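You operate a simulated robot arm through the tools that you are given. There is no shell and no other tool. Be economical: measure what you need, move in short steps, check, and stop when the job is done.

You run a simulated two-armed robot. Do the job below in one go: nothing can be reset, and whatever is moved stays where it is left.

JOB
Lower both blinds with the remote and stop them between the yellow and purple marks.
Fine: it lies in the notes drawer; use it on the black pad; shut the drawer. Where these are worked on the way, their far stop is far enough and under half their travel is too little: notes drawer.

It is judged by the outcome, as a careful person would: the job done as asked, and still so three seconds after it is handed in. It fails if anything else is knocked over, pushed out of place, dropped, spilled or broken.

ROBOT AND FRAMES
Two 7-joint arms with fingered hands on one trunk, on a base that drives. Base frame: it is fixed to the floor where the robot stands at the start and does not move with it; the origin is under the middle of the robot, x ahead of it, y to its left, z up. Readings come in mm, rad, newtons and seconds.
The left shoulder is at the start at [73, 155, 984], the right one opposite. With the tool pointing down near the work surface each hand reaches from about 420 to 860 mm from the robot's upright axis, wherever it stands, measured 20 degrees to its own side. Places, roughly: blue pull [2300, 1800, 1100]; down button [1000, 0, 700]; green pull [2400, 1700, 1100]; notes drawer [1000, 0, 700]; pad top [1000, -300, 800]; stop button [900, 0, 700]. Payload 4 kg a hand.
The TCP of each hand is the grasp point between the finger pads, 30 mm short of the fingertips. In the tool frame z runs along the fingers and y along their closing line. The gripper opens to 104 mm. The gripper's body begins 35 mm behind the TCP. The gripper is a hand of 3 fingers: y runs from the thumb to the fingers, the wrist lies at [-15, -104, -178] in the tool frame, and closing takes about 1.5 s.
Orientation is that of the tool frame in the base frame, as a unit quaternion [x, y, z, w]. With the fingers straight down and the wrist toward the robot, the tool's x, y and z point along [0, 1, 0], [1, 0, 0] and [0, 0, -1] of the base frame.

CONTROLS
- The arms move only by the tool send_rows. It takes "left_steps", "right_steps" or both (then of equal length, played together; a hand with none holds still); each is a list of rows, each a list of 6 numbers: the turn, a rotation vector about the tool's x, y, z in units of 180 degrees (1.0 is 180 degrees), then the shift along the tool's x, y, z in units of 500 mm (1.0 is 500 mm). In form: [[ax, ay, az, x, y, z], ...]. A call has 1 to 12 rows; each row is the pose to reach, as a shift and turn from the pose commanded when the call began, along the tool's axes at that moment. "left_claw" and "right_claw" are, for a hand that has rows, the gripper command, from -1 (shut) to 1 (fully open), values between in proportion, set as the call begins (left out, the last holds). A call with a number of a shift or a turn outside -1 to 1 is refused whole. Rows are played at 5 a second. More than 50 mm and 0.15 rad between two rows, or a gripper value outside its range, and nothing of the call is played. A pose out of reach is approached as far as the arm can. The call stops where the force on the tool passes 70 N (or 10 N more than at its start, if that is more) or the arm is blocked; 0.2 s more then pass. Each finger travels about 153 mm/s and halts on what it meets, pressing with about 23 N; the grip force reading is that of the motor and also rises with nothing between the fingers. The clock runs only during rows and for 0.2 s after the last one: add rows that repeat a pose to give the fingers time. The reply holds the time, the measured pose of the TCP, the force on the tool along the base axes, the opening and the grip force, in the units named above and with some noise, with the torque about the TCP (base axes, N m) and any sound that the robot's microphone picked up, and new pictures: "views" is both (left out), scene, wrist or none (wrist: the cameras of the hands that moved).
- Cameras (640 x 400 px; columns grow to the right, rows downward): "scene" is now at [131.2, -4.6, 1219]; the picture's right is [-0.05, -1.00, 0.00], its down [-0.58, 0.03, -0.82] and it looks along [0.82, -0.04, -0.58] (base axes); focal length 258 px, centre (320, 200). "left" rides on the left gripper at [-64, -94, -117] in its tool frame; the picture's right is [-0.72, -0.33, 0.61], its down [0.64, -0.65, 0.40] and it looks along [0.27, 0.68, 0.68] (tool axes); focal length 238 px, centre (320, 200). "right" rides on the right gripper at [64, -94, -117] in its tool frame; the picture's right is [-0.72, 0.33, -0.61], its down [-0.64, -0.65, 0.40] and it looks along [-0.27, 0.68, 0.68] (tool axes); focal length 238 px, centre (320, 200). There is no depth. A picture from a camera that has moved, and an enlarged one, comes with that camera's place and axes in the base frame and with its lens. The place of the scene camera against the robot may be out by one fixed shift of up to 12 mm in any direction.
- move_column(by): slides the trunk up (or, below 0, down) by that many mm; the arms and the scene camera ride with it, the base frame stays. It gives what a move gives, with no picture.
- roll_base(legs): drives the robot by 1 to 6 legs, each [ahead, left, turn to the left] in mm, mm and rad, along the robot's own axes; the way and the turn of a leg run together, so that a leg with both is an arc; at most 1500 mm and 3.142 rad a leg. The arms and the cameras ride along, it lands a little off, and it stops where it bumps. It gives what a move gives, and a new picture of the scene camera.
- finger_targets(index, middle, thumb_bend, thumb_turn, hand): sets how far each is bent, from 0 (flat) to 100 (curled in); at 30 the hand is open as for a grip, at 70 the pads meet at the TCP. One left out holds its place. A second passes; each finger stops where it meets its share of the squeeze, and holds until it gets a number again. A gripper value or a shape takes the hand back. It gives what a move gives, with no picture; readings hold the bend of each and the force on the fingers (four entries, about 0 where the hand has none), thumb and palm. thumb_turn goes from beside the hand (0) to across from the fingers (100), as for a grip.
- hand_shape(shape, hand): the hand has 3 fingers and takes this shape, open, in about a second: jaw (thumb against the fingers, like two jaws); tri (thumb and two fingers); tip (a fingertip pinch); poke (one finger out to press); point (the index stretched); flat (the hand flat); cup (the hand cupped); fist (a fist). The gripper value then closes the fingers along that shape, each until it touches; the sizes above hold for jaw. It gives what a move gives, with no picture.
- pan_tilt(pan, tilt): turns the head with the scene camera to pan (to the left, within 1.501 rad either way) and tilt (down, from -0.506 to 1.204), counted from straight ahead of the robot. It gives what a move gives, and a new picture of the scene camera.
- enlarge(camera, box): a new picture of the part [left, top, right, bottom] of that camera's present view, enlarged. It takes no simulated time.
- job_done(): hands the job in; it is judged then, once.

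Go step by step. Nothing tells you exact positions but the pictures and the camera data: compare them with the known pose of the tool, close in by small moves and look again before you grip or let go. The budget is 120 turns and 260 pictures, counting those below and the enlarged ones. Unless the task says otherwise, let go and move clear before handing in, and close with one line.

The tools are called after ">>>" by a JSON object that holds its "method" and its "body". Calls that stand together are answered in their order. send_rows: Moves the arms, as the interface text tells. Its arguments: {"type":"object","properties":{"left_steps":{"type":"array","items":{"type":"array","items":{"type":"number"}}},"left_claw":{"type":"number"},"right_steps":{"type":"array","items":{"type":"array","items":{"type":"number"}}},"right_claw":{"type":"number"},"views":{"type":"string","enum":["both","scene","wrist","none"]}},"required":[]} The other tools are called the same way: move_column (by) slides the trunk up or down; hand_shape (shape, hand) gives the hand a shape; finger_targets (index, middle, thumb_bend, thumb_turn, hand) moves the fingers one by one; roll_base (legs) drives the base; pan_tilt (pan, tilt) turns the head that bears the scene camera; enlarge (camera, box) takes an enlarged picture of a part of a camera's view; job_done () hands the job in.

At the start:

```text
clock: 0.0
left_tool_pos: [549.2, 267.5, 1006.2]
left_tool_rot: [0.707, 0.707, -0.001, 0.0]
left_wrist_force: [0.8, 0.0, 0.2]
left_torque: [-0.01, 0.0, -0.01]
left_grip_width: 103.5
left_grip_force: 0.0
left_shape: jaw
left_bend: [30.0, 30.0, 30.0, 98.0]
left_finger forces: [0.1, 0.0, 0.0, 0.0, 0.0, 0.0]
right_tool_pos: [479.0, -173.2, 1072.1]
right_tool_rot: [0.707, 0.707, -0.001, 0.0]
right_wrist_force: [-0.7, 0.1, -0.7]
right_torque: [-0.01, -0.04, 0.0]
right_grip_width: 103.4
right_grip_force: 0.0
right_shape: jaw
right_bend: [30.0, 30.0, 30.0, 98.0]
right_finger forces: [0.1, 0.0, 0.0, 0.0, 0.1, 0.0]
trunk travel left (down, up): [-400.0, 540.0]
robot x, y, heading: [1.3, 1.8, -0.003]
head pan, tilt: [-0.045, 0.613]
```

scene: 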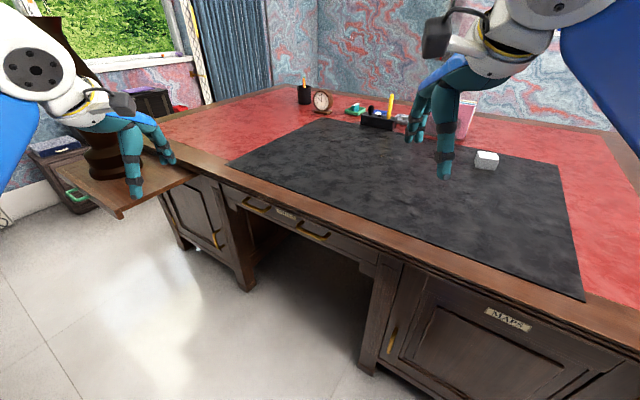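
right: 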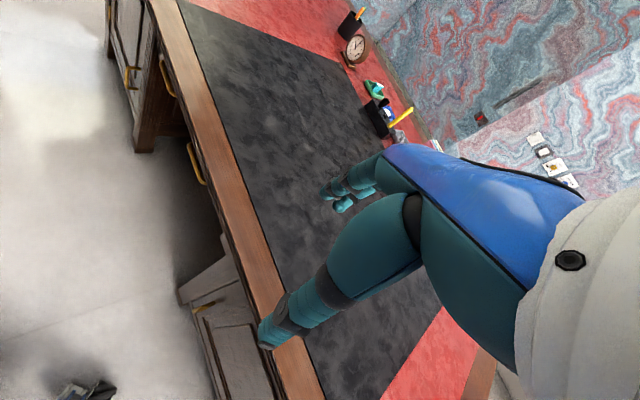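
left: 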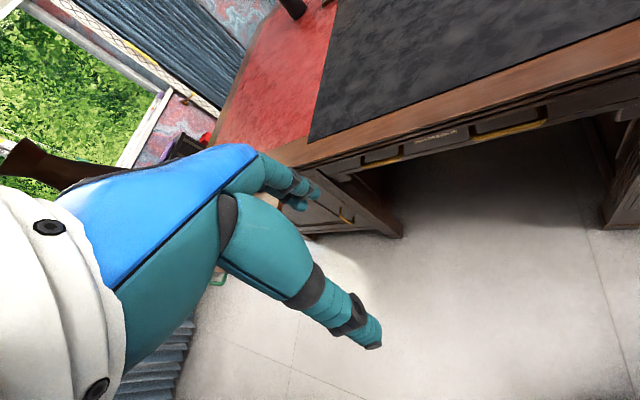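

I see a desk with a black pad, a wide centre drawer with two brass pulls, and a window at the left. I'll look closer at the drawer and at the window blinds.

>>> {"method": "enlarge", "body": {"camera": "scene", "box": [200, 160, 400, 285]}}

>>> {"method": "pan_tilt", "body": {"pan": 0.75, "tilt": 0.1}}

```text
3.20 times, centred on (300, 222) of scene
camera zoom: at [131.2, -4.6, 1219.0], right [-0.05, -1.0, 0.0], down [-0.58, 0.03, -0.82], along [0.82, -0.04, -0.58], focal length 826 px, centre (384, 128)
```

zoom: 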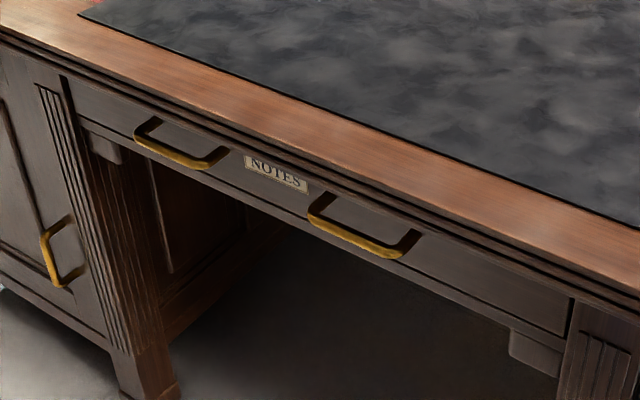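

```text
clock: 1.1
left_tool_pos: [549.4, 268.6, 1006.4]
left_tool_rot: [0.706, 0.708, 0.0, 0.0]
left_wrist_force: [-0.5, 0.7, 0.3]
left_torque: [0.0, 0.03, -0.01]
left_grip_width: 103.8
left_grip_force: 0.0
left_shape: jaw
left_bend: [30.0, 30.0, 30.0, 98.0]
left_finger forces: [0.0, 0.0, 0.0, 0.0, 0.0, 0.1]
right_tool_pos: [477.3, -173.9, 1073.1]
right_tool_rot: [0.707, 0.707, 0.001, 0.002]
right_wrist_force: [-0.5, -0.1, 0.2]
right_torque: [0.02, 0.02, 0.02]
right_grip_width: 103.7
right_grip_force: 0.0
right_shape: jaw
right_bend: [30.0, 30.0, 30.0, 98.0]
right_finger forces: [0.0, 0.1, 0.1, 0.0, 0.1, 0.1]
trunk travel left (down, up): [-400.0, 540.0]
robot x, y, heading: [2.2, -1.5, 0.0]
head pan, tilt: [0.75, 0.099]
camera scene: at [110.8, 62.2, 1266.3], right [0.68, -0.73, 0.0], down [-0.08, -0.07, -0.99], along [0.73, 0.68, -0.1], focal length 258 px, centre (320, 200)
```

scene: 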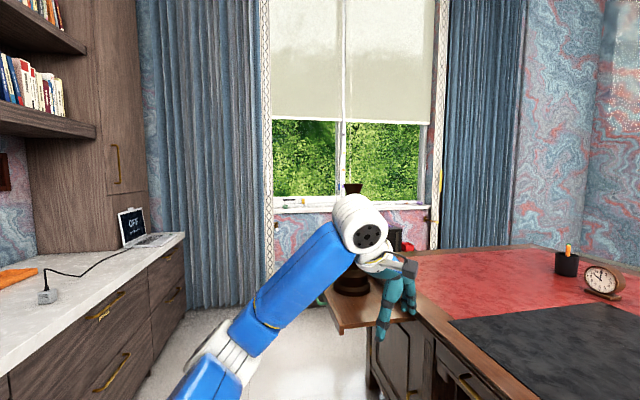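

Two blinds hang in the window, partly lowered. I look for the marks beside them.

>>> {"method": "enlarge", "body": {"camera": "scene", "box": [250, 80, 450, 205]}}

>>> {"method": "enlarge", "body": {"camera": "scene", "box": [250, 0, 450, 125]}}

>>> {"method": "enlarge", "body": {"camera": "scene", "box": [250, 170, 450, 295]}}

```text
3.20 times, centred on (350, 142) of scene
camera zoom: at [110.8, 62.2, 1266.3], right [0.68, -0.73, 0.0], down [-0.08, -0.07, -0.99], along [0.73, 0.68, -0.1], focal length 826 px, centre (224, 384)
```

zoom: 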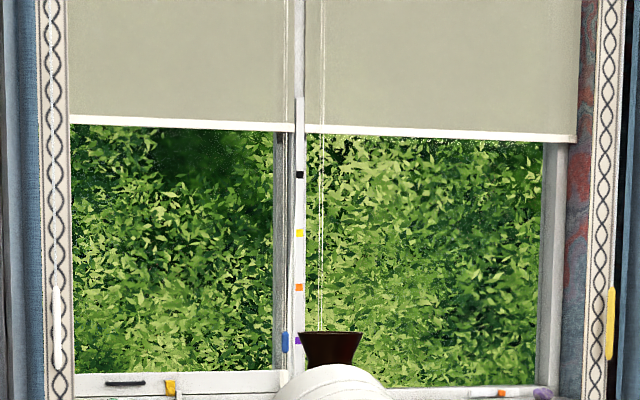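

```text
3.20 times, centred on (350, 62) of scene
camera zoom: at [110.8, 62.2, 1266.3], right [0.68, -0.73, 0.0], down [-0.08, -0.07, -0.99], along [0.73, 0.68, -0.1], focal length 826 px, centre (224, 640)
```

zoom: 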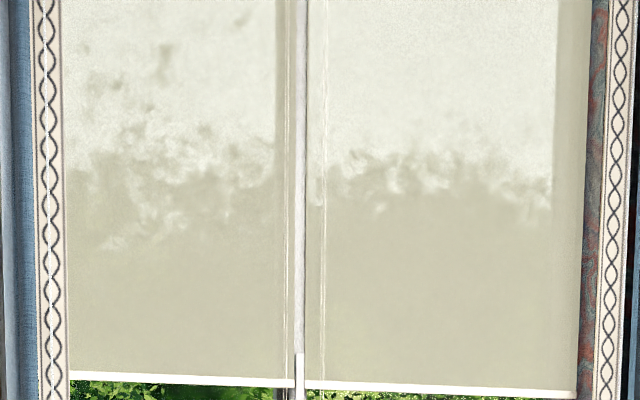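

```text
3.20 times, centred on (350, 232) of scene
camera zoom: at [110.8, 62.2, 1266.3], right [0.68, -0.73, 0.0], down [-0.08, -0.07, -0.99], along [0.73, 0.68, -0.1], focal length 826 px, centre (224, 96)
```

zoom: 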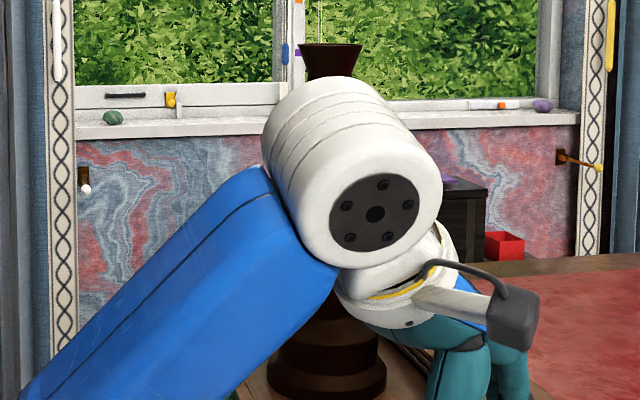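

The mullion carries black, yellow, orange and purple marks; the blind bottoms hang above yellow, so they need to come down to about the orange mark. The desk is turned about 37° to me, so I turn to face it and slide left in front of the NOTES drawer.

>>> {"method": "roll_base", "body": {"legs": [[0, 0, -0.64]]}}

>>> {"method": "pan_tilt", "body": {"pan": 0.0, "tilt": 0.7}}

```text
clock: 3.3
left_tool_pos: [599.3, -112.6, 1006.8]
left_tool_rot: [0.893, 0.449, 0.0, -0.001]
left_wrist_force: [-0.4, -0.8, 0.9]
left_torque: [0.01, -0.02, 0.0]
left_grip_width: 103.7
left_grip_force: 0.0
left_shape: jaw
left_bend: [30.0, 30.0, 30.0, 98.0]
left_finger forces: [0.0, 0.1, 0.1, 0.0, 0.0, 0.0]
right_tool_pos: [278.1, -424.6, 1073.0]
right_tool_rot: [0.894, 0.449, 0.0, 0.0]
right_wrist_force: [-0.2, 0.1, -0.3]
right_torque: [-0.01, 0.0, 0.01]
right_grip_width: 103.8
right_grip_force: 0.1
right_shape: jaw
right_bend: [30.0, 30.0, 30.0, 98.0]
right_finger forces: [0.0, 0.1, 0.1, 0.0, 0.0, 0.0]
trunk travel left (down, up): [-400.0, 540.0]
robot x, y, heading: [-1.7, -0.1, -0.639]
head pan, tilt: [0.75, 0.099]
camera scene: at [124.9, -22.0, 1266.3], right [0.11, -0.99, 0.0], down [-0.1, -0.01, -0.99], along [0.99, 0.11, -0.1], focal length 258 px, centre (320, 200)
```

scene: 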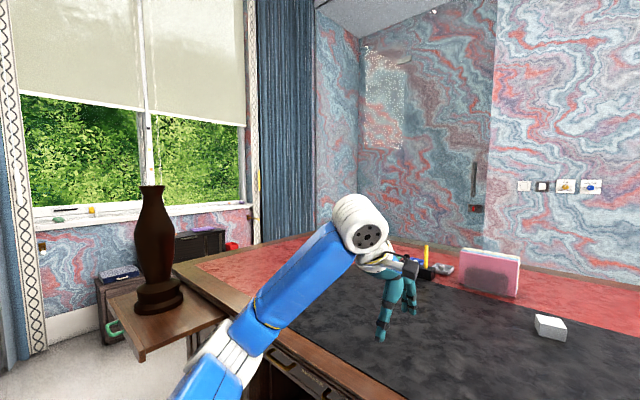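

```text
clock: 4.4
left_tool_pos: [599.3, -111.2, 1007.9]
left_tool_rot: [0.893, 0.449, 0.0, 0.001]
left_wrist_force: [1.0, -0.1, -0.3]
left_torque: [0.02, 0.01, 0.02]
left_grip_width: 103.8
left_grip_force: 0.1
left_shape: jaw
left_bend: [30.0, 30.0, 30.0, 98.0]
left_finger forces: [0.0, 0.0, 0.1, 0.0, 0.0, 0.0]
right_tool_pos: [279.4, -423.6, 1073.3]
right_tool_rot: [0.894, 0.448, 0.0, 0.001]
right_wrist_force: [-0.2, 0.9, 0.2]
right_torque: [0.02, 0.04, -0.04]
right_grip_width: 103.7
right_grip_force: 0.0
right_shape: jaw
right_bend: [30.0, 30.0, 30.0, 98.0]
right_finger forces: [0.1, 0.0, 0.1, 0.0, 0.0, 0.0]
trunk travel left (down, up): [-400.0, 540.0]
robot x, y, heading: [4.6, -3.4, -0.639]
head pan, tilt: [0.0, 0.7]
camera scene: at [101.1, -83.1, 1211.6], right [-0.6, -0.8, 0.0], down [-0.52, 0.39, -0.76], along [0.61, -0.46, -0.65], focal length 258 px, centre (320, 200)
```

scene: 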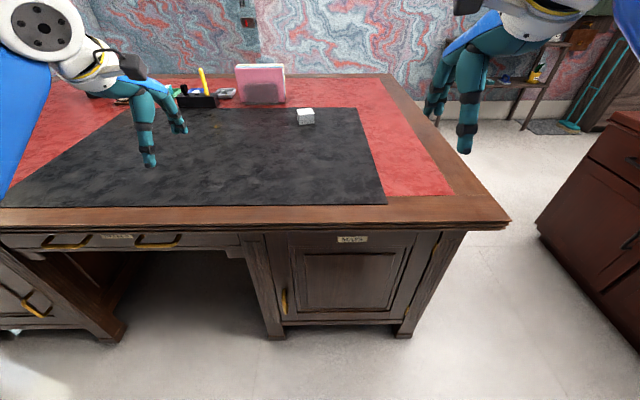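

The desk front is now square to me; the drawer label is about 526 mm to my left and about 590 mm ahead. I slide left.

>>> {"method": "roll_base", "body": {"legs": [[0, 520, 0]]}}

```text
clock: 7.4
left_tool_pos: [907.5, 296.5, 1008.3]
left_tool_rot: [0.895, 0.446, 0.002, 0.0]
left_wrist_force: [-0.1, 0.7, -0.7]
left_torque: [0.04, 0.01, -0.03]
left_grip_width: 103.8
left_grip_force: 0.0
left_shape: jaw
left_bend: [30.0, 30.0, 30.0, 98.0]
left_finger forces: [0.0, 0.0, 0.1, 0.0, 0.1, 0.1]
right_tool_pos: [585.1, -13.0, 1073.4]
right_tool_rot: [0.896, 0.445, 0.002, 0.002]
right_wrist_force: [0.6, -1.2, -0.3]
right_torque: [0.03, 0.02, 0.0]
right_grip_width: 103.8
right_grip_force: 0.1
right_shape: jaw
right_bend: [30.0, 30.0, 30.0, 98.0]
right_finger forces: [0.0, 0.0, 0.1, 0.0, 0.1, 0.0]
trunk travel left (down, up): [-400.0, 540.0]
robot x, y, heading: [311.6, 415.1, -0.653]
head pan, tilt: [0.0, 0.7]
camera scene: at [410.5, 328.6, 1211.5], right [-0.6, -0.8, 0.0], down [-0.51, 0.39, -0.76], along [0.61, -0.46, -0.65], focal length 258 px, centre (320, 200)
```

scene: 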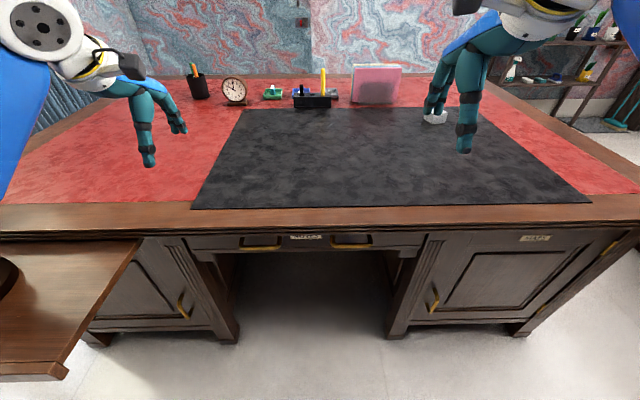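

>>> {"method": "enlarge", "body": {"camera": "scene", "box": [180, 190, 430, 346]}}

```text
2.56 times, centred on (305, 268) of scene
camera zoom: at [410.5, 328.6, 1211.5], right [-0.6, -0.8, 0.0], down [-0.51, 0.39, -0.76], along [0.61, -0.46, -0.65], focal length 660 px, centre (358, 26)
```

zoom: 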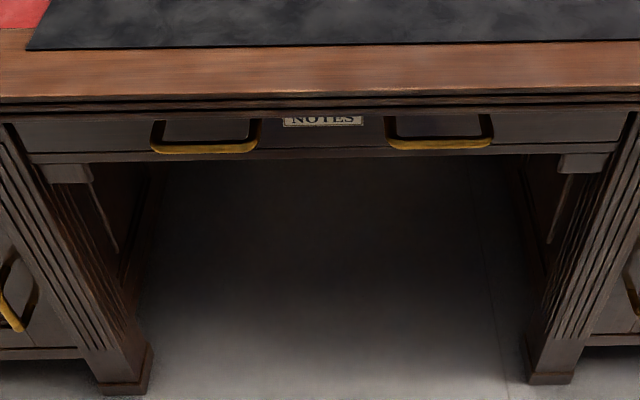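

The two brass pulls are on the drawer; the right one is about 580 mm ahead of the robot, 94 mm right, z≈675. I bring the right hand down in front of it, pitched nearly horizontal.

>>> {"method": "send_rows", "body": {"right_steps": [[-0.043, 0, 0, 0.018, -0.016, 0.083], [-0.086, 0, 0, 0.036, -0.031, 0.166], [-0.13, 0, 0, 0.053, -0.047, 0.249], [-0.173, 0, 0, 0.071, -0.062, 0.332], [-0.216, 0, 0, 0.089, -0.078, 0.415], [-0.259, 0, 0, 0.107, -0.093, 0.497], [-0.303, 0, 0, 0.124, -0.109, 0.58], [-0.346, 0, 0, 0.142, -0.124, 0.663], [-0.389, 0, 0, 0.16, -0.14, 0.746]], "right_claw": 0.6}}

```text
clock: 9.1
left_tool_pos: [909.3, 298.8, 1007.3]
left_tool_rot: [0.895, 0.446, 0.001, 0.001]
left_wrist_force: [0.8, 0.4, -0.3]
left_torque: [0.03, 0.0, -0.02]
left_grip_width: 103.7
left_grip_force: 0.1
left_shape: jaw
left_bend: [30.0, 30.0, 30.0, 98.0]
left_finger forces: [0.0, 0.0, 0.1, 0.0, 0.0, 0.1]
right_tool_pos: [679.4, 106.7, 988.8]
right_tool_rot: [0.615, 0.45, 0.297, 0.576]
right_wrist_force: [0.7, -0.8, 0.8]
right_torque: [-0.01, -0.02, 0.01]
right_grip_width: 83.2
right_grip_force: 0.0
right_shape: jaw
right_bend: [27.0, 34.0, 50.0, 99.0]
right_finger forces: [0.0, 0.0, 0.0, 0.0, 0.0, 0.1]
right hand out of reach, approached as far as the arm can: row 3, 4, 5, 6
trunk travel left (down, up): [-400.0, 540.0]
robot x, y, heading: [307.3, 411.3, -0.648]
head pan, tilt: [0.0, 0.7]
stopped in row 8 (right hand): the arm was blocked; the commanded pose is now the measured one
camera scene: at [415.1, 331.6, 1210.4], right [-0.6, -0.8, 0.0], down [-0.52, 0.39, -0.76], along [0.61, -0.46, -0.65], focal length 258 px, centre (320, 200)
camera right: at [583.8, 209.4, 905.6], right [-0.78, -0.35, 0.53], down [-0.05, -0.8, -0.6], along [0.63, -0.49, 0.6], focal length 238 px, centre (320, 200)
```

scene: 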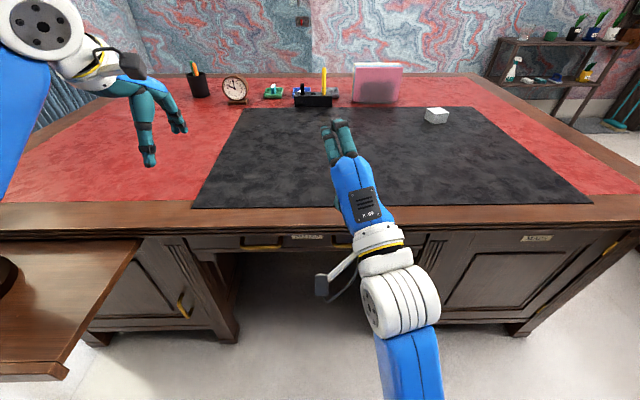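
right: 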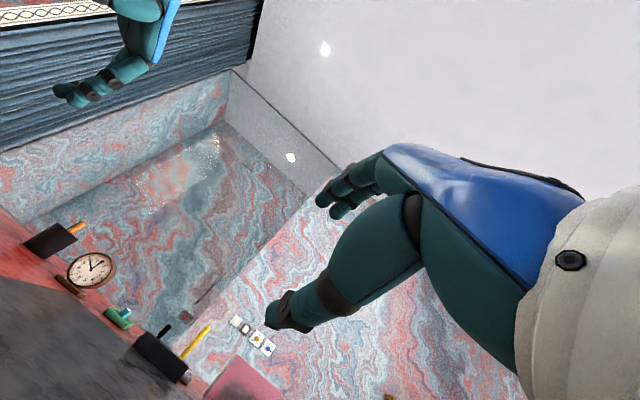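

The arm was too close to reach the low pose, so I need to stand farther back. First I check the space behind on the left.

>>> {"method": "pan_tilt", "body": {"pan": 1.5, "tilt": 0.6}}

>>> {"method": "pan_tilt", "body": {"pan": -1.5, "tilt": 0.6}}

```text
clock: 10.7
left_tool_pos: [907.2, 303.0, 1010.3]
left_tool_rot: [0.895, 0.445, 0.001, 0.002]
left_wrist_force: [0.3, -0.7, 0.6]
left_torque: [0.02, 0.01, -0.05]
left_grip_width: 103.3
left_grip_force: 0.1
left_shape: jaw
left_bend: [30.0, 30.0, 30.0, 98.0]
left_finger forces: [0.0, 0.0, 0.1, 0.0, 0.0, 0.0]
right_tool_pos: [678.0, 110.2, 989.7]
right_tool_rot: [0.614, 0.449, 0.295, 0.578]
right_wrist_force: [0.2, -0.5, 0.3]
right_torque: [0.04, 0.0, 0.0]
right_grip_width: 83.2
right_grip_force: 0.0
right_shape: jaw
right_bend: [27.0, 34.0, 50.0, 99.0]
right_finger forces: [0.1, 0.0, 0.0, 0.0, 0.0, 0.0]
trunk travel left (down, up): [-400.0, 540.0]
robot x, y, heading: [310.3, 418.6, -0.645]
head pan, tilt: [1.499, 0.6]
camera scene: at [403.7, 451.0, 1220.4], right [0.75, -0.66, 0.0], down [-0.37, -0.42, -0.82], along [0.54, 0.62, -0.57], focal length 258 px, centre (320, 200)
```

scene: 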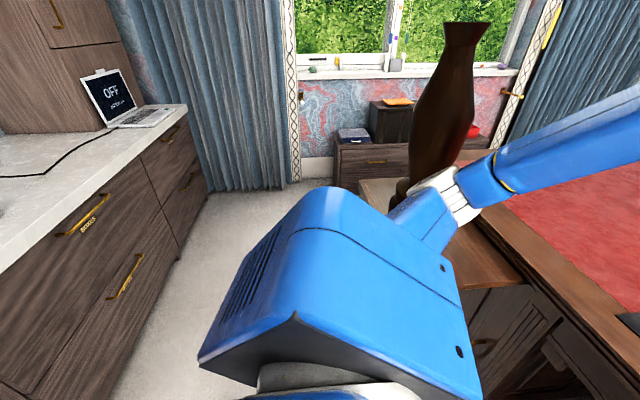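

```text
clock: 13.3
left_tool_pos: [909.2, 302.7, 1008.1]
left_tool_rot: [0.895, 0.446, 0.001, 0.002]
left_wrist_force: [1.2, -0.1, -0.8]
left_torque: [0.0, 0.01, -0.01]
left_grip_width: 103.7
left_grip_force: 0.1
left_shape: jaw
left_bend: [30.0, 30.0, 30.0, 98.0]
left_finger forces: [0.1, 0.1, 0.0, 0.0, 0.1, 0.0]
right_tool_pos: [678.3, 109.5, 990.8]
right_tool_rot: [0.614, 0.45, 0.295, 0.578]
right_wrist_force: [0.1, 0.1, -0.6]
right_torque: [-0.02, 0.01, -0.02]
right_grip_width: 83.3
right_grip_force: 0.0
right_shape: jaw
right_bend: [27.0, 34.0, 50.0, 99.0]
right_finger forces: [0.1, 0.0, 0.0, 0.0, 0.0, 0.0]
trunk travel left (down, up): [-400.0, 540.0]
robot x, y, heading: [311.4, 415.6, -0.647]
head pan, tilt: [-1.499, 0.6]
camera scene: at [297.1, 310.4, 1220.5], right [-0.84, 0.55, 0.0], down [0.31, 0.47, -0.83], along [-0.45, -0.69, -0.56], focal length 258 px, centre (320, 200)
```

scene: 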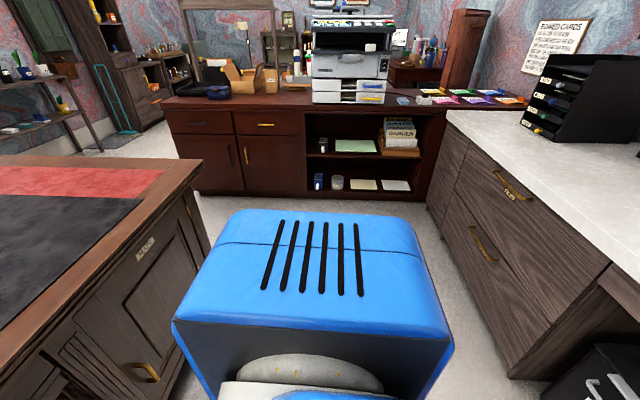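

Behind me there's about 700 mm to the counter. I back up 200 mm and lower the trunk a bit.

>>> {"method": "roll_base", "body": {"legs": [[-200, 0, 0]]}}

>>> {"method": "move_column", "body": {"by": -150}}

>>> {"method": "pan_tilt", "body": {"pan": 0, "tilt": 0.6}}

```text
clock: 14.9
left_tool_pos: [750.2, 421.4, 1008.6]
left_tool_rot: [0.895, 0.445, 0.001, 0.002]
left_wrist_force: [0.1, -0.3, 0.7]
left_torque: [-0.04, -0.03, 0.0]
left_grip_width: 103.6
left_grip_force: 0.1
left_shape: jaw
left_bend: [30.0, 30.0, 30.0, 98.0]
left_finger forces: [0.0, 0.1, 0.1, 0.0, 0.0, 0.0]
right_tool_pos: [519.1, 229.4, 990.2]
right_tool_rot: [0.614, 0.45, 0.294, 0.578]
right_wrist_force: [0.7, 0.4, 0.4]
right_torque: [0.0, 0.03, 0.0]
right_grip_width: 83.1
right_grip_force: 0.0
right_shape: jaw
right_bend: [27.0, 34.0, 50.0, 99.0]
right_finger forces: [0.0, 0.1, 0.1, 0.0, 0.0, 0.1]
trunk travel left (down, up): [-400.0, 540.0]
robot x, y, heading: [154.3, 533.9, -0.647]
head pan, tilt: [-1.499, 0.6]
camera scene: at [138.6, 430.8, 1220.5], right [-0.84, 0.55, 0.0], down [0.31, 0.47, -0.83], along [-0.45, -0.69, -0.56], focal length 258 px, centre (320, 200)
```

scene: 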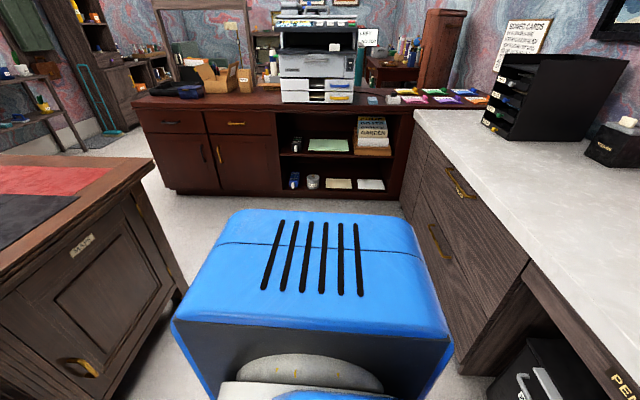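

```text
clock: 16.6
left_tool_pos: [749.0, 423.5, 860.7]
left_tool_rot: [0.895, 0.446, 0.002, 0.002]
left_wrist_force: [-0.1, -0.2, 0.0]
left_torque: [0.04, 0.0, -0.03]
left_grip_width: 103.7
left_grip_force: 0.1
left_shape: jaw
left_bend: [30.0, 30.0, 30.0, 98.0]
left_finger forces: [0.1, 0.1, 0.0, 0.1, 0.1, 0.0]
right_tool_pos: [518.8, 229.6, 841.2]
right_tool_rot: [0.614, 0.448, 0.295, 0.579]
right_wrist_force: [-0.8, 0.5, 0.2]
right_torque: [0.01, 0.03, -0.01]
right_grip_width: 83.3
right_grip_force: 0.1
right_shape: jaw
right_bend: [27.0, 34.0, 50.0, 99.0]
right_finger forces: [0.0, 0.0, 0.0, 0.1, 0.0, 0.0]
trunk travel left (down, up): [-250.0, 690.0]
robot x, y, heading: [153.1, 538.0, -0.644]
head pan, tilt: [-1.499, 0.6]
```

```text
clock: 18.2
left_tool_pos: [749.7, 421.6, 860.4]
left_tool_rot: [0.895, 0.445, 0.002, 0.003]
left_wrist_force: [-0.1, 0.7, -0.8]
left_torque: [-0.03, -0.02, 0.05]
left_grip_width: 103.7
left_grip_force: 0.1
left_shape: jaw
left_bend: [30.0, 30.0, 30.0, 98.0]
left_finger forces: [0.0, 0.1, 0.1, 0.1, 0.0, 0.1]
right_tool_pos: [518.8, 229.7, 840.5]
right_tool_rot: [0.614, 0.449, 0.296, 0.579]
right_wrist_force: [-0.5, -0.3, 0.3]
right_torque: [0.01, -0.03, 0.06]
right_grip_width: 83.2
right_grip_force: 0.1
right_shape: jaw
right_bend: [27.0, 34.0, 50.0, 99.0]
right_finger forces: [0.0, 0.0, 0.0, 0.0, 0.0, 0.0]
trunk travel left (down, up): [-250.0, 690.0]
robot x, y, heading: [154.5, 537.5, -0.651]
head pan, tilt: [0.0, 0.6]
camera scene: at [257.2, 451.0, 1070.2], right [-0.61, -0.8, 0.0], down [-0.45, 0.34, -0.82], along [0.66, -0.5, -0.57], focal length 258 px, centre (320, 200)
```

scene: 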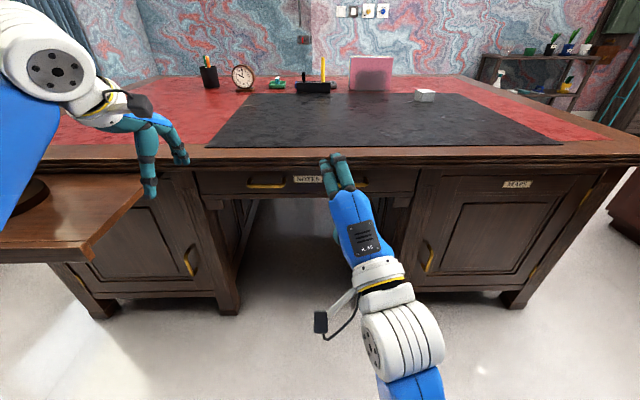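

The pulls are at about 757 mm ahead, z≈691; the right one is 89 mm to the right. I bring the right hand to just short of it, levelled.

>>> {"method": "send_rows", "body": {"right_steps": [[0, -0.01, 0.008, -0.025, -0.042, 0.06], [0, -0.019, 0.017, -0.05, -0.085, 0.119], [0, -0.028, 0.025, -0.075, -0.127, 0.179], [0, -0.038, 0.033, -0.1, -0.169, 0.239], [0, -0.048, 0.042, -0.125, -0.212, 0.298], [0, -0.057, 0.05, -0.15, -0.254, 0.358], [0, -0.057, 0.05, -0.15, -0.254, 0.358]], "right_claw": 0.6}}

```text
clock: 20.0
left_tool_pos: [748.5, 422.9, 861.1]
left_tool_rot: [0.895, 0.445, 0.002, 0.004]
left_wrist_force: [0.8, 0.0, -0.9]
left_torque: [-0.02, 0.0, -0.01]
left_grip_width: 103.7
left_grip_force: 0.2
left_shape: jaw
left_bend: [30.0, 30.0, 30.0, 98.0]
left_finger forces: [0.0, 0.0, 0.1, 0.0, 0.0, 0.1]
right_tool_pos: [599.6, 50.8, 677.0]
right_tool_rot: [0.66, 0.374, 0.233, 0.609]
right_wrist_force: [0.7, -0.5, 0.0]
right_torque: [0.02, 0.01, 0.01]
right_grip_width: 83.3
right_grip_force: 0.1
right_shape: jaw
right_bend: [27.0, 34.0, 50.0, 99.0]
right_finger forces: [0.1, 0.0, 0.0, 0.0, 0.1, 0.0]
trunk travel left (down, up): [-250.0, 690.0]
robot x, y, heading: [154.4, 541.2, -0.646]
head pan, tilt: [0.0, 0.6]
stopped in row 7 (right hand): the arm was blocked; the commanded pose is now the measured one
camera scene: at [257.4, 450.6, 1070.2], right [-0.6, -0.8, 0.0], down [-0.45, 0.34, -0.82], along [0.66, -0.5, -0.57], focal length 258 px, centre (320, 200)
camera right: at [531.1, 171.9, 593.5], right [-0.84, -0.17, 0.52], down [-0.22, -0.77, -0.6], along [0.5, -0.62, 0.61], focal length 238 px, centre (320, 200)
```

scene: 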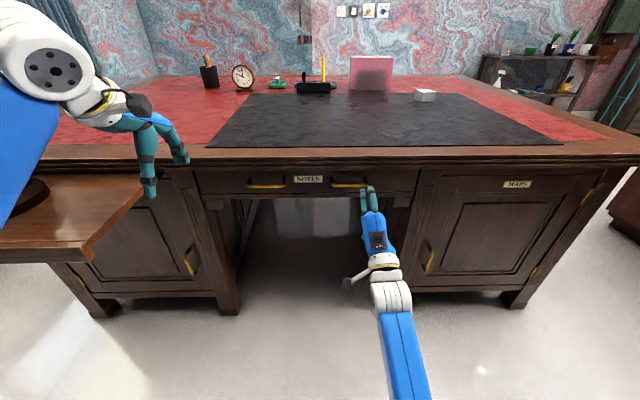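
right: 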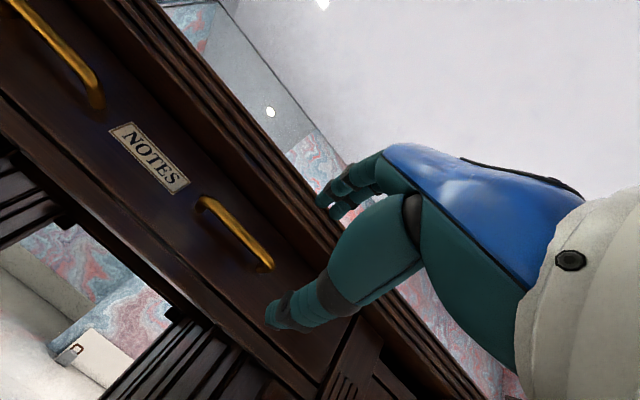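

The wrist view shows the right pull just ahead, slightly left of the hand. I shift left and closer.

>>> {"method": "send_rows", "body": {"right_steps": [[0, 0, 0.02, 0.035, 0.016, 0.068], [0, 0, 0.04, 0.07, 0.031, 0.136]]}}

>>> {"method": "enlarge", "body": {"camera": "scene", "box": [300, 150, 440, 237]}}

```text
clock: 20.7
left_tool_pos: [747.1, 423.9, 861.4]
left_tool_rot: [0.895, 0.445, 0.002, 0.005]
left_wrist_force: [-1.2, -0.7, 0.7]
left_torque: [0.01, 0.01, -0.01]
left_grip_width: 103.5
left_grip_force: 0.1
left_shape: jaw
left_bend: [30.0, 30.0, 30.0, 98.0]
left_finger forces: [0.0, 0.1, 0.0, 0.0, 0.0, 0.1]
right_tool_pos: [647.1, -10.9, 673.6]
right_tool_rot: [0.664, 0.349, 0.212, 0.627]
right_wrist_force: [0.2, 0.3, 0.9]
right_torque: [0.04, -0.02, 0.01]
right_grip_width: 83.4
right_grip_force: 0.0
right_shape: jaw
right_bend: [27.0, 34.0, 50.0, 99.0]
right_finger forces: [0.0, 0.0, 0.1, 0.0, 0.0, 0.0]
trunk travel left (down, up): [-250.0, 690.0]
robot x, y, heading: [152.2, 540.4, -0.654]
head pan, tilt: [0.0, 0.6]
stopped in row 2 (right hand): the arm was blocked; the commanded pose is now the measured one
camera scene: at [257.5, 450.9, 1070.3], right [-0.61, -0.8, 0.0], down [-0.45, 0.34, -0.82], along [0.66, -0.5, -0.57], focal length 258 px, centre (320, 200)
camera right: at [587.1, 112.9, 585.4], right [-0.86, -0.1, 0.51], down [-0.26, -0.76, -0.59], along [0.44, -0.64, 0.63], focal length 238 px, centre (320, 200)
```

scene: 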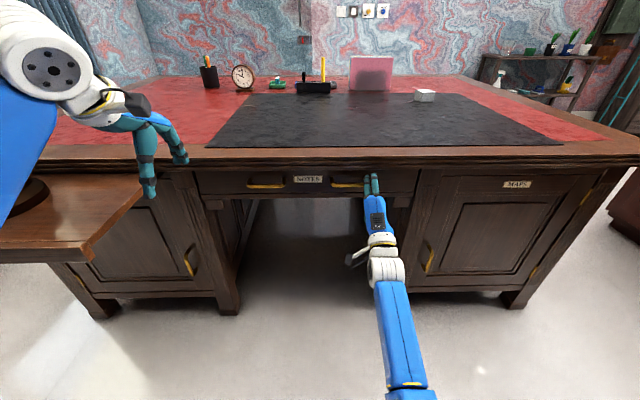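
right: 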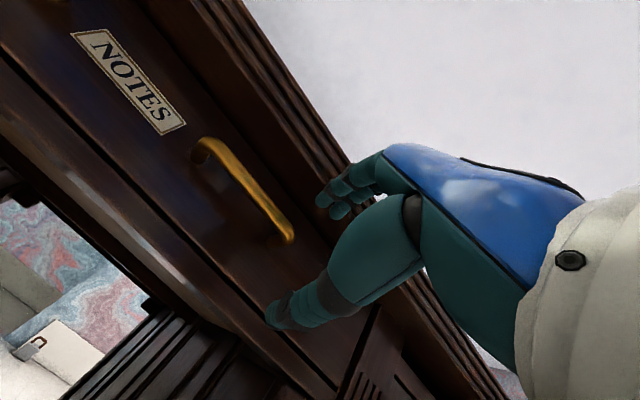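

```text
4.57 times, centred on (370, 194) of scene
camera zoom: at [257.5, 450.9, 1070.3], right [-0.61, -0.8, 0.0], down [-0.45, 0.34, -0.82], along [0.66, -0.5, -0.57], focal length 1180 px, centre (91, 230)
```

zoom: 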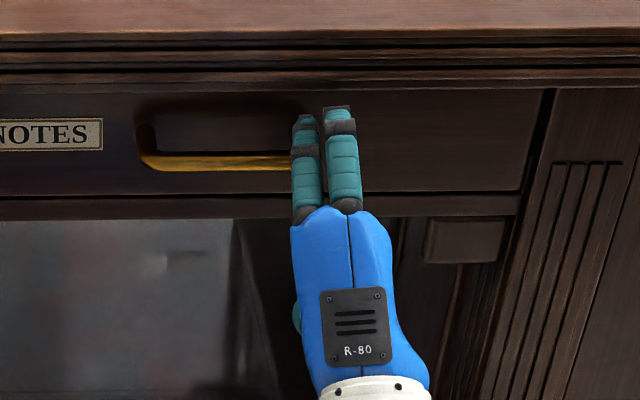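

The arm is at its limit but the hand is level with the pull, about 55 mm too far right and 45 mm short. I'll use the base: slide left first, and narrow the hand.

>>> {"method": "roll_base", "body": {"legs": [[0, 54, 0]]}}

>>> {"method": "send_rows", "body": {"right_steps": [[0, 0, 0, 0, 0, 0], [0, 0, 0, 0, 0, 0], [0, 0, 0, 0, 0, 0]], "right_claw": 0.2}}

>>> {"method": "enlarge", "body": {"camera": "scene", "box": [300, 150, 440, 237]}}

```text
clock: 21.6
left_tool_pos: [772.0, 455.7, 865.4]
left_tool_rot: [0.896, 0.444, 0.007, 0.002]
left_wrist_force: [-0.3, -0.9, 0.0]
left_torque: [0.05, -0.05, 0.03]
left_grip_width: 103.6
left_grip_force: 0.2
left_shape: jaw
left_bend: [30.0, 30.0, 30.0, 98.0]
left_finger forces: [0.0, 0.0, 0.1, 0.0, 0.0, 0.0]
right_tool_pos: [670.6, 23.7, 668.3]
right_tool_rot: [0.666, 0.346, 0.216, 0.624]
right_wrist_force: [-0.4, -0.6, 0.0]
right_torque: [-0.02, -0.02, 0.06]
right_grip_width: 83.3
right_grip_force: 0.1
right_shape: jaw
right_bend: [27.0, 34.0, 50.0, 99.0]
right_finger forces: [0.0, 0.0, 0.1, 0.0, 0.1, 0.0]
trunk travel left (down, up): [-250.0, 690.0]
robot x, y, heading: [188.1, 577.6, -0.647]
head pan, tilt: [0.0, 0.6]
camera scene: at [280.7, 481.3, 1070.2], right [-0.61, -0.79, -0.01], down [-0.44, 0.35, -0.82], along [0.66, -0.49, -0.57], focal length 258 px, centre (320, 200)
```

scene: 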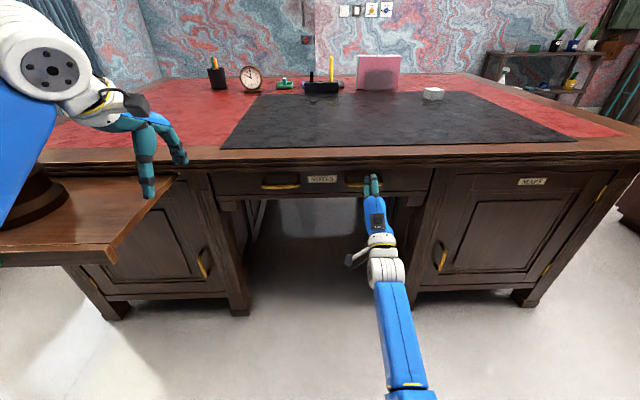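

```text
clock: 22.4
left_tool_pos: [780.0, 467.8, 861.3]
left_tool_rot: [0.896, 0.445, 0.001, 0.006]
left_wrist_force: [0.4, 0.4, -1.0]
left_torque: [-0.05, 0.03, 0.02]
left_grip_width: 103.9
left_grip_force: 0.1
left_shape: jaw
left_bend: [30.0, 30.0, 30.0, 98.0]
left_finger forces: [0.1, 0.0, 0.0, 0.0, 0.0, 0.0]
right_tool_pos: [676.6, 31.5, 671.4]
right_tool_rot: [0.663, 0.35, 0.209, 0.627]
right_wrist_force: [-0.2, -0.7, 0.2]
right_torque: [-0.02, -0.04, -0.01]
right_grip_width: 63.2
right_grip_force: 0.1
right_shape: jaw
right_bend: [29.0, 40.0, 64.0, 100.0]
right_finger forces: [0.0, 0.1, 0.0, 0.0, 0.0, 0.1]
trunk travel left (down, up): [-250.0, 690.0]
robot x, y, heading: [185.8, 579.9, -0.65]
head pan, tilt: [0.0, 0.6]
camera scene: at [291.3, 494.6, 1070.1], right [-0.61, -0.8, 0.0], down [-0.45, 0.34, -0.82], along [0.65, -0.5, -0.57], focal length 258 px, centre (320, 200)
camera right: at [617.7, 155.4, 583.7], right [-0.85, -0.09, 0.51], down [-0.27, -0.76, -0.59], along [0.45, -0.64, 0.63], focal length 238 px, centre (320, 200)
```

scene: 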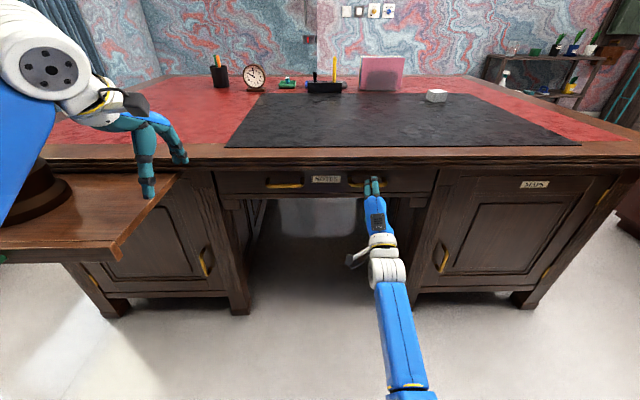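
right: 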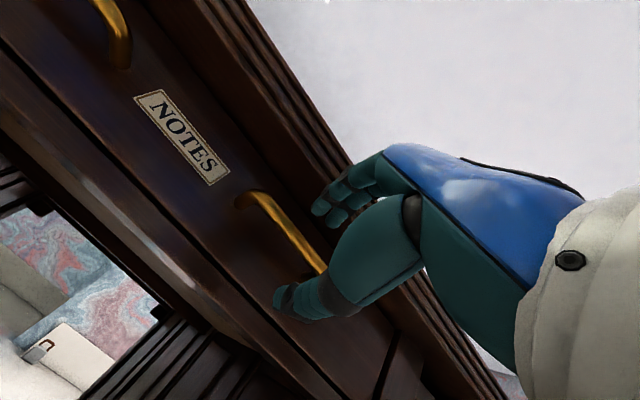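

```text
4.57 times, centred on (370, 194) of scene
camera zoom: at [291.3, 494.6, 1070.1], right [-0.61, -0.8, 0.0], down [-0.45, 0.34, -0.82], along [0.65, -0.5, -0.57], focal length 1180 px, centre (91, 230)
```

zoom: 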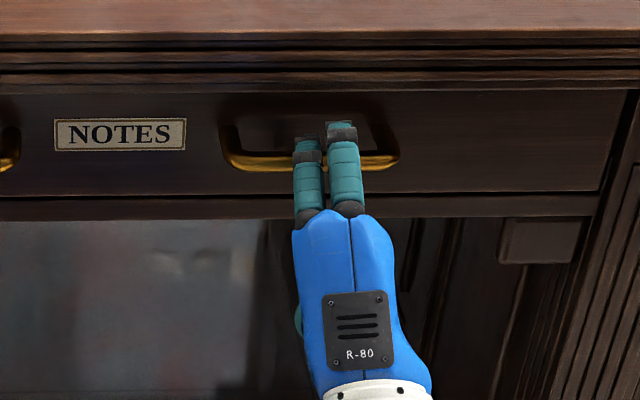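

The hand is centred on the pull with the bar between thumb and fingers in line. I roll forward 42 mm.

>>> {"method": "roll_base", "body": {"legs": [[42, 0, 0]]}}

>>> {"method": "send_rows", "body": {"right_steps": [[0, 0, 0, 0, 0, 0]]}}

>>> {"method": "enlarge", "body": {"camera": "scene", "box": [300, 150, 440, 237]}}

```text
clock: 23.3
left_tool_pos: [811.8, 438.5, 861.8]
left_tool_rot: [0.896, 0.445, 0.002, 0.005]
left_wrist_force: [0.7, -0.6, 0.5]
left_torque: [0.05, 0.05, 0.01]
left_grip_width: 103.8
left_grip_force: 0.1
left_shape: jaw
left_bend: [30.0, 30.0, 30.0, 98.0]
left_finger forces: [0.0, 0.0, 0.0, 0.1, 0.0, 0.0]
right_tool_pos: [710.2, 4.1, 669.9]
right_tool_rot: [0.664, 0.35, 0.212, 0.626]
right_wrist_force: [0.5, 1.7, -5.0]
right_torque: [-0.17, -0.03, -0.06]
right_grip_width: 61.9
right_grip_force: 0.0
right_shape: jaw
right_bend: [29.0, 42.0, 64.0, 100.0]
right_finger forces: [0.0, 5.5, 0.0, 0.0, 0.1, 0.0]
trunk travel left (down, up): [-250.0, 690.0]
robot x, y, heading: [221.3, 552.7, -0.647]
head pan, tilt: [0.0, 0.6]
camera scene: at [324.3, 464.8, 1069.8], right [-0.61, -0.8, 0.0], down [-0.45, 0.34, -0.82], along [0.65, -0.5, -0.57], focal length 258 px, centre (320, 200)
```

scene: 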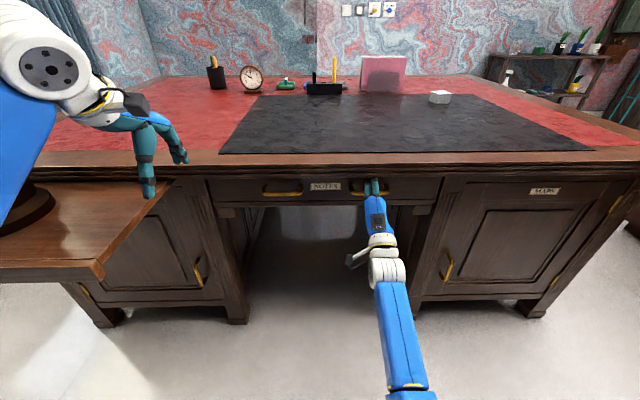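

```text
clock: 23.7
left_tool_pos: [810.2, 439.2, 863.3]
left_tool_rot: [0.896, 0.445, 0.003, 0.006]
left_wrist_force: [0.0, -0.3, 0.0]
left_torque: [0.0, -0.02, 0.02]
left_grip_width: 103.8
left_grip_force: 0.0
left_shape: jaw
left_bend: [30.0, 30.0, 30.0, 98.0]
left_finger forces: [0.0, 0.1, 0.0, 0.1, 0.0, 0.1]
right_tool_pos: [708.1, 5.0, 670.2]
right_tool_rot: [0.664, 0.351, 0.21, 0.626]
right_wrist_force: [2.5, -1.0, -6.7]
right_torque: [0.0, 0.03, -0.01]
right_grip_width: 60.8
right_grip_force: 0.2
right_shape: jaw
right_bend: [29.0, 43.0, 64.0, 100.0]
right_finger forces: [0.1, 6.3, 0.0, 0.0, 0.0, 0.0]
trunk travel left (down, up): [-250.0, 690.0]
robot x, y, heading: [219.8, 553.4, -0.648]
head pan, tilt: [0.0, 0.6]
camera scene: at [324.0, 465.1, 1069.9], right [-0.61, -0.8, 0.0], down [-0.45, 0.34, -0.82], along [0.65, -0.5, -0.57], focal length 258 px, centre (320, 200)
camera right: at [649.6, 127.7, 583.1], right [-0.85, -0.09, 0.51], down [-0.27, -0.76, -0.59], along [0.45, -0.64, 0.63], focal length 238 px, centre (320, 200)
```

scene: 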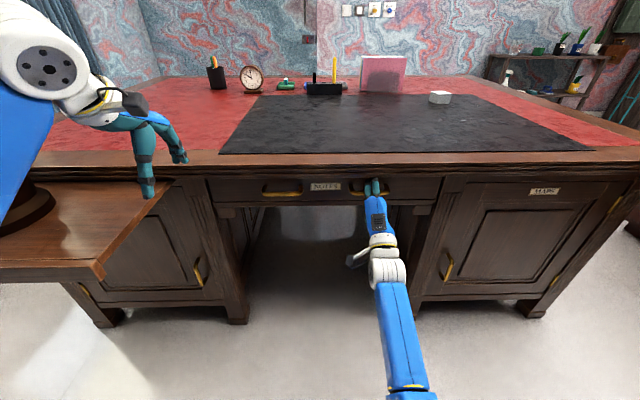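
right: 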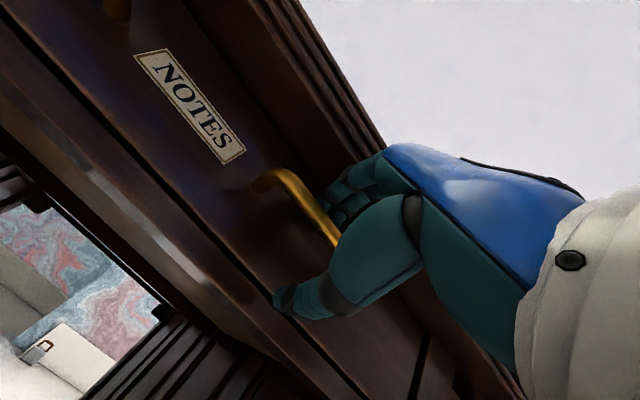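

```text
4.57 times, centred on (370, 194) of scene
camera zoom: at [324.0, 465.1, 1069.9], right [-0.61, -0.8, 0.0], down [-0.45, 0.34, -0.82], along [0.65, -0.5, -0.57], focal length 1180 px, centre (91, 230)
```

zoom: 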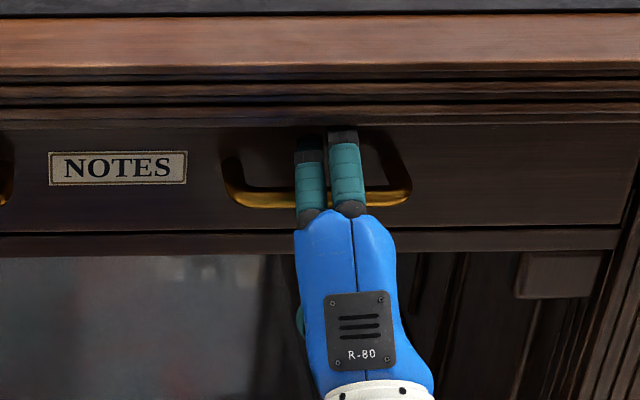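

The fingers are over the bar and touching. I close the grip.

>>> {"method": "send_rows", "body": {"right_steps": [[0, 0, 0, 0, 0, 0], [0, 0, 0, 0, 0, 0], [0, 0, 0, 0, 0, 0], [0, 0, 0, 0, 0, 0], [0, 0, 0, 0, 0, 0], [0, 0, 0, 0, 0, 0]], "right_claw": -1, "views": "wrist"}}

>>> {"method": "enlarge", "body": {"camera": "scene", "box": [300, 150, 440, 237]}}

```text
clock: 25.1
left_tool_pos: [809.2, 442.2, 863.3]
left_tool_rot: [0.896, 0.444, 0.003, 0.007]
left_wrist_force: [0.3, 1.0, -0.1]
left_torque: [0.0, 0.0, -0.01]
left_grip_width: 103.8
left_grip_force: 0.1
left_shape: jaw
left_bend: [30.0, 30.0, 30.0, 98.0]
left_finger forces: [0.0, 0.0, 0.0, 0.0, 0.0, 0.0]
right_tool_pos: [708.6, 3.2, 672.7]
right_tool_rot: [0.663, 0.35, 0.212, 0.627]
right_wrist_force: [-1.2, -1.3, -3.1]
right_torque: [0.09, -0.13, 0.0]
right_grip_width: 3.9
right_grip_force: 22.8
right_shape: jaw
right_bend: [73.0, 54.0, 46.0, 100.0]
right_finger forces: [12.4, 0.0, 0.1, 0.0, 21.4, 0.0]
trunk travel left (down, up): [-250.0, 690.0]
robot x, y, heading: [221.8, 550.2, -0.657]
head pan, tilt: [0.0, 0.6]
camera right: at [649.4, 128.2, 584.2], right [-0.86, -0.09, 0.51], down [-0.27, -0.76, -0.59], along [0.44, -0.64, 0.63], focal length 238 px, centre (320, 200)
```

right: 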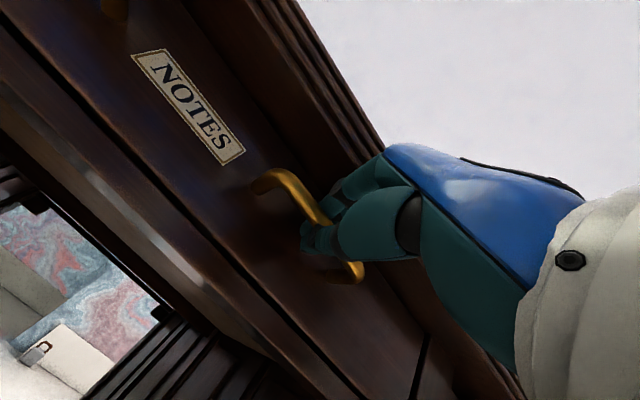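

```text
4.57 times, centred on (370, 194) of scene
camera zoom: at [323.1, 465.6, 1070.1], right [-0.61, -0.8, 0.0], down [-0.45, 0.34, -0.82], along [0.65, -0.5, -0.57], focal length 1180 px, centre (91, 230)
```

zoom: 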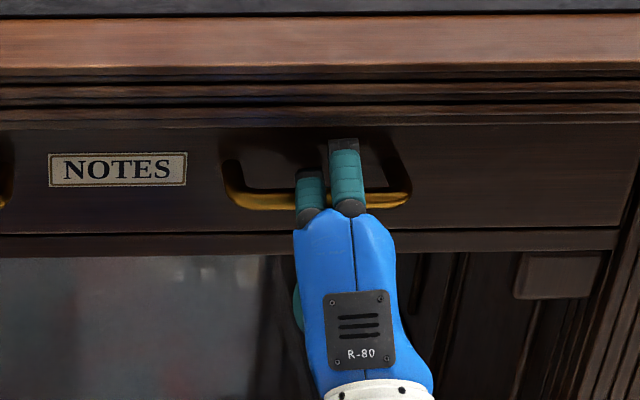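

The index and thumb appear closed around the bar. I pull by backing the base 80 mm as a test.

>>> {"method": "roll_base", "body": {"legs": [[-80, 0, 0]]}}

```text
clock: 26.2
left_tool_pos: [746.5, 486.0, 863.3]
left_tool_rot: [0.896, 0.444, 0.003, 0.006]
left_wrist_force: [0.7, 0.2, -0.2]
left_torque: [0.04, -0.02, 0.02]
left_grip_width: 103.6
left_grip_force: 0.1
left_shape: jaw
left_bend: [30.0, 30.0, 30.0, 98.0]
left_finger forces: [0.0, 0.0, 0.0, 0.0, 0.0, 0.0]
right_tool_pos: [646.1, 50.2, 673.2]
right_tool_rot: [0.664, 0.349, 0.211, 0.627]
right_wrist_force: [0.2, -1.9, -4.9]
right_torque: [0.16, -0.1, -0.02]
right_grip_width: 3.4
right_grip_force: 23.4
right_shape: jaw
right_bend: [73.0, 54.0, 46.0, 100.0]
right_finger forces: [13.2, 0.0, 0.2, 0.0, 23.5, 0.0]
trunk travel left (down, up): [-250.0, 690.0]
robot x, y, heading: [158.7, 598.7, -0.654]
head pan, tilt: [0.0, 0.6]
camera scene: at [260.5, 512.3, 1070.1], right [-0.61, -0.79, 0.0], down [-0.45, 0.34, -0.82], along [0.65, -0.5, -0.57], focal length 258 px, centre (320, 200)
```

scene: 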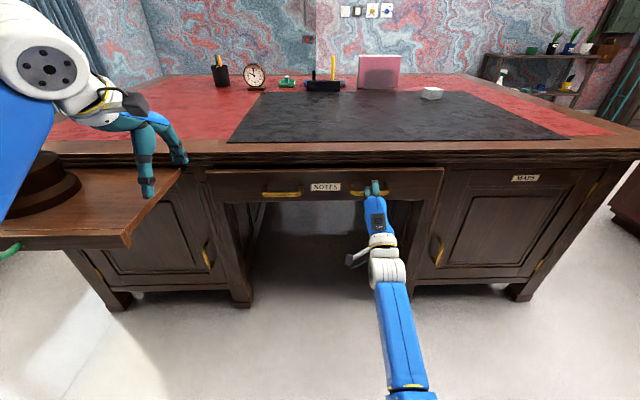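

The drawer comes along. I continue another 130 mm.

>>> {"method": "roll_base", "body": {"legs": [[-130, 0, 0]]}}

```text
clock: 27.5
left_tool_pos: [643.4, 563.4, 864.9]
left_tool_rot: [0.897, 0.442, 0.003, 0.007]
left_wrist_force: [-0.7, -0.1, 0.2]
left_torque: [-0.02, 0.0, -0.03]
left_grip_width: 103.7
left_grip_force: 0.0
left_shape: jaw
left_bend: [30.0, 30.0, 30.0, 98.0]
left_finger forces: [0.1, 0.0, 0.1, 0.1, 0.0, 0.0]
right_tool_pos: [540.7, 127.5, 672.2]
right_tool_rot: [0.665, 0.347, 0.21, 0.628]
right_wrist_force: [-2.3, -2.0, -6.7]
right_torque: [0.15, -0.04, 0.0]
right_grip_width: 3.4
right_grip_force: 22.9
right_shape: jaw
right_bend: [73.0, 54.0, 46.0, 100.0]
right_finger forces: [12.5, 0.0, 0.0, 0.0, 24.7, 0.0]
trunk travel left (down, up): [-250.0, 690.0]
robot x, y, heading: [53.3, 674.8, -0.657]
head pan, tilt: [0.0, 0.6]
camera scene: at [158.4, 589.4, 1070.0], right [-0.61, -0.79, 0.0], down [-0.45, 0.35, -0.82], along [0.65, -0.5, -0.57], focal length 258 px, centre (320, 200)
```

scene: 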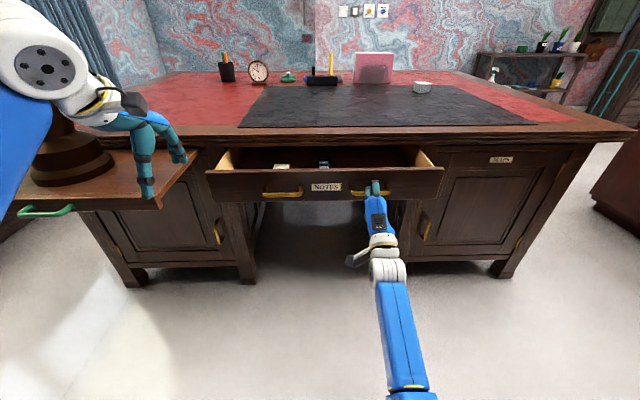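

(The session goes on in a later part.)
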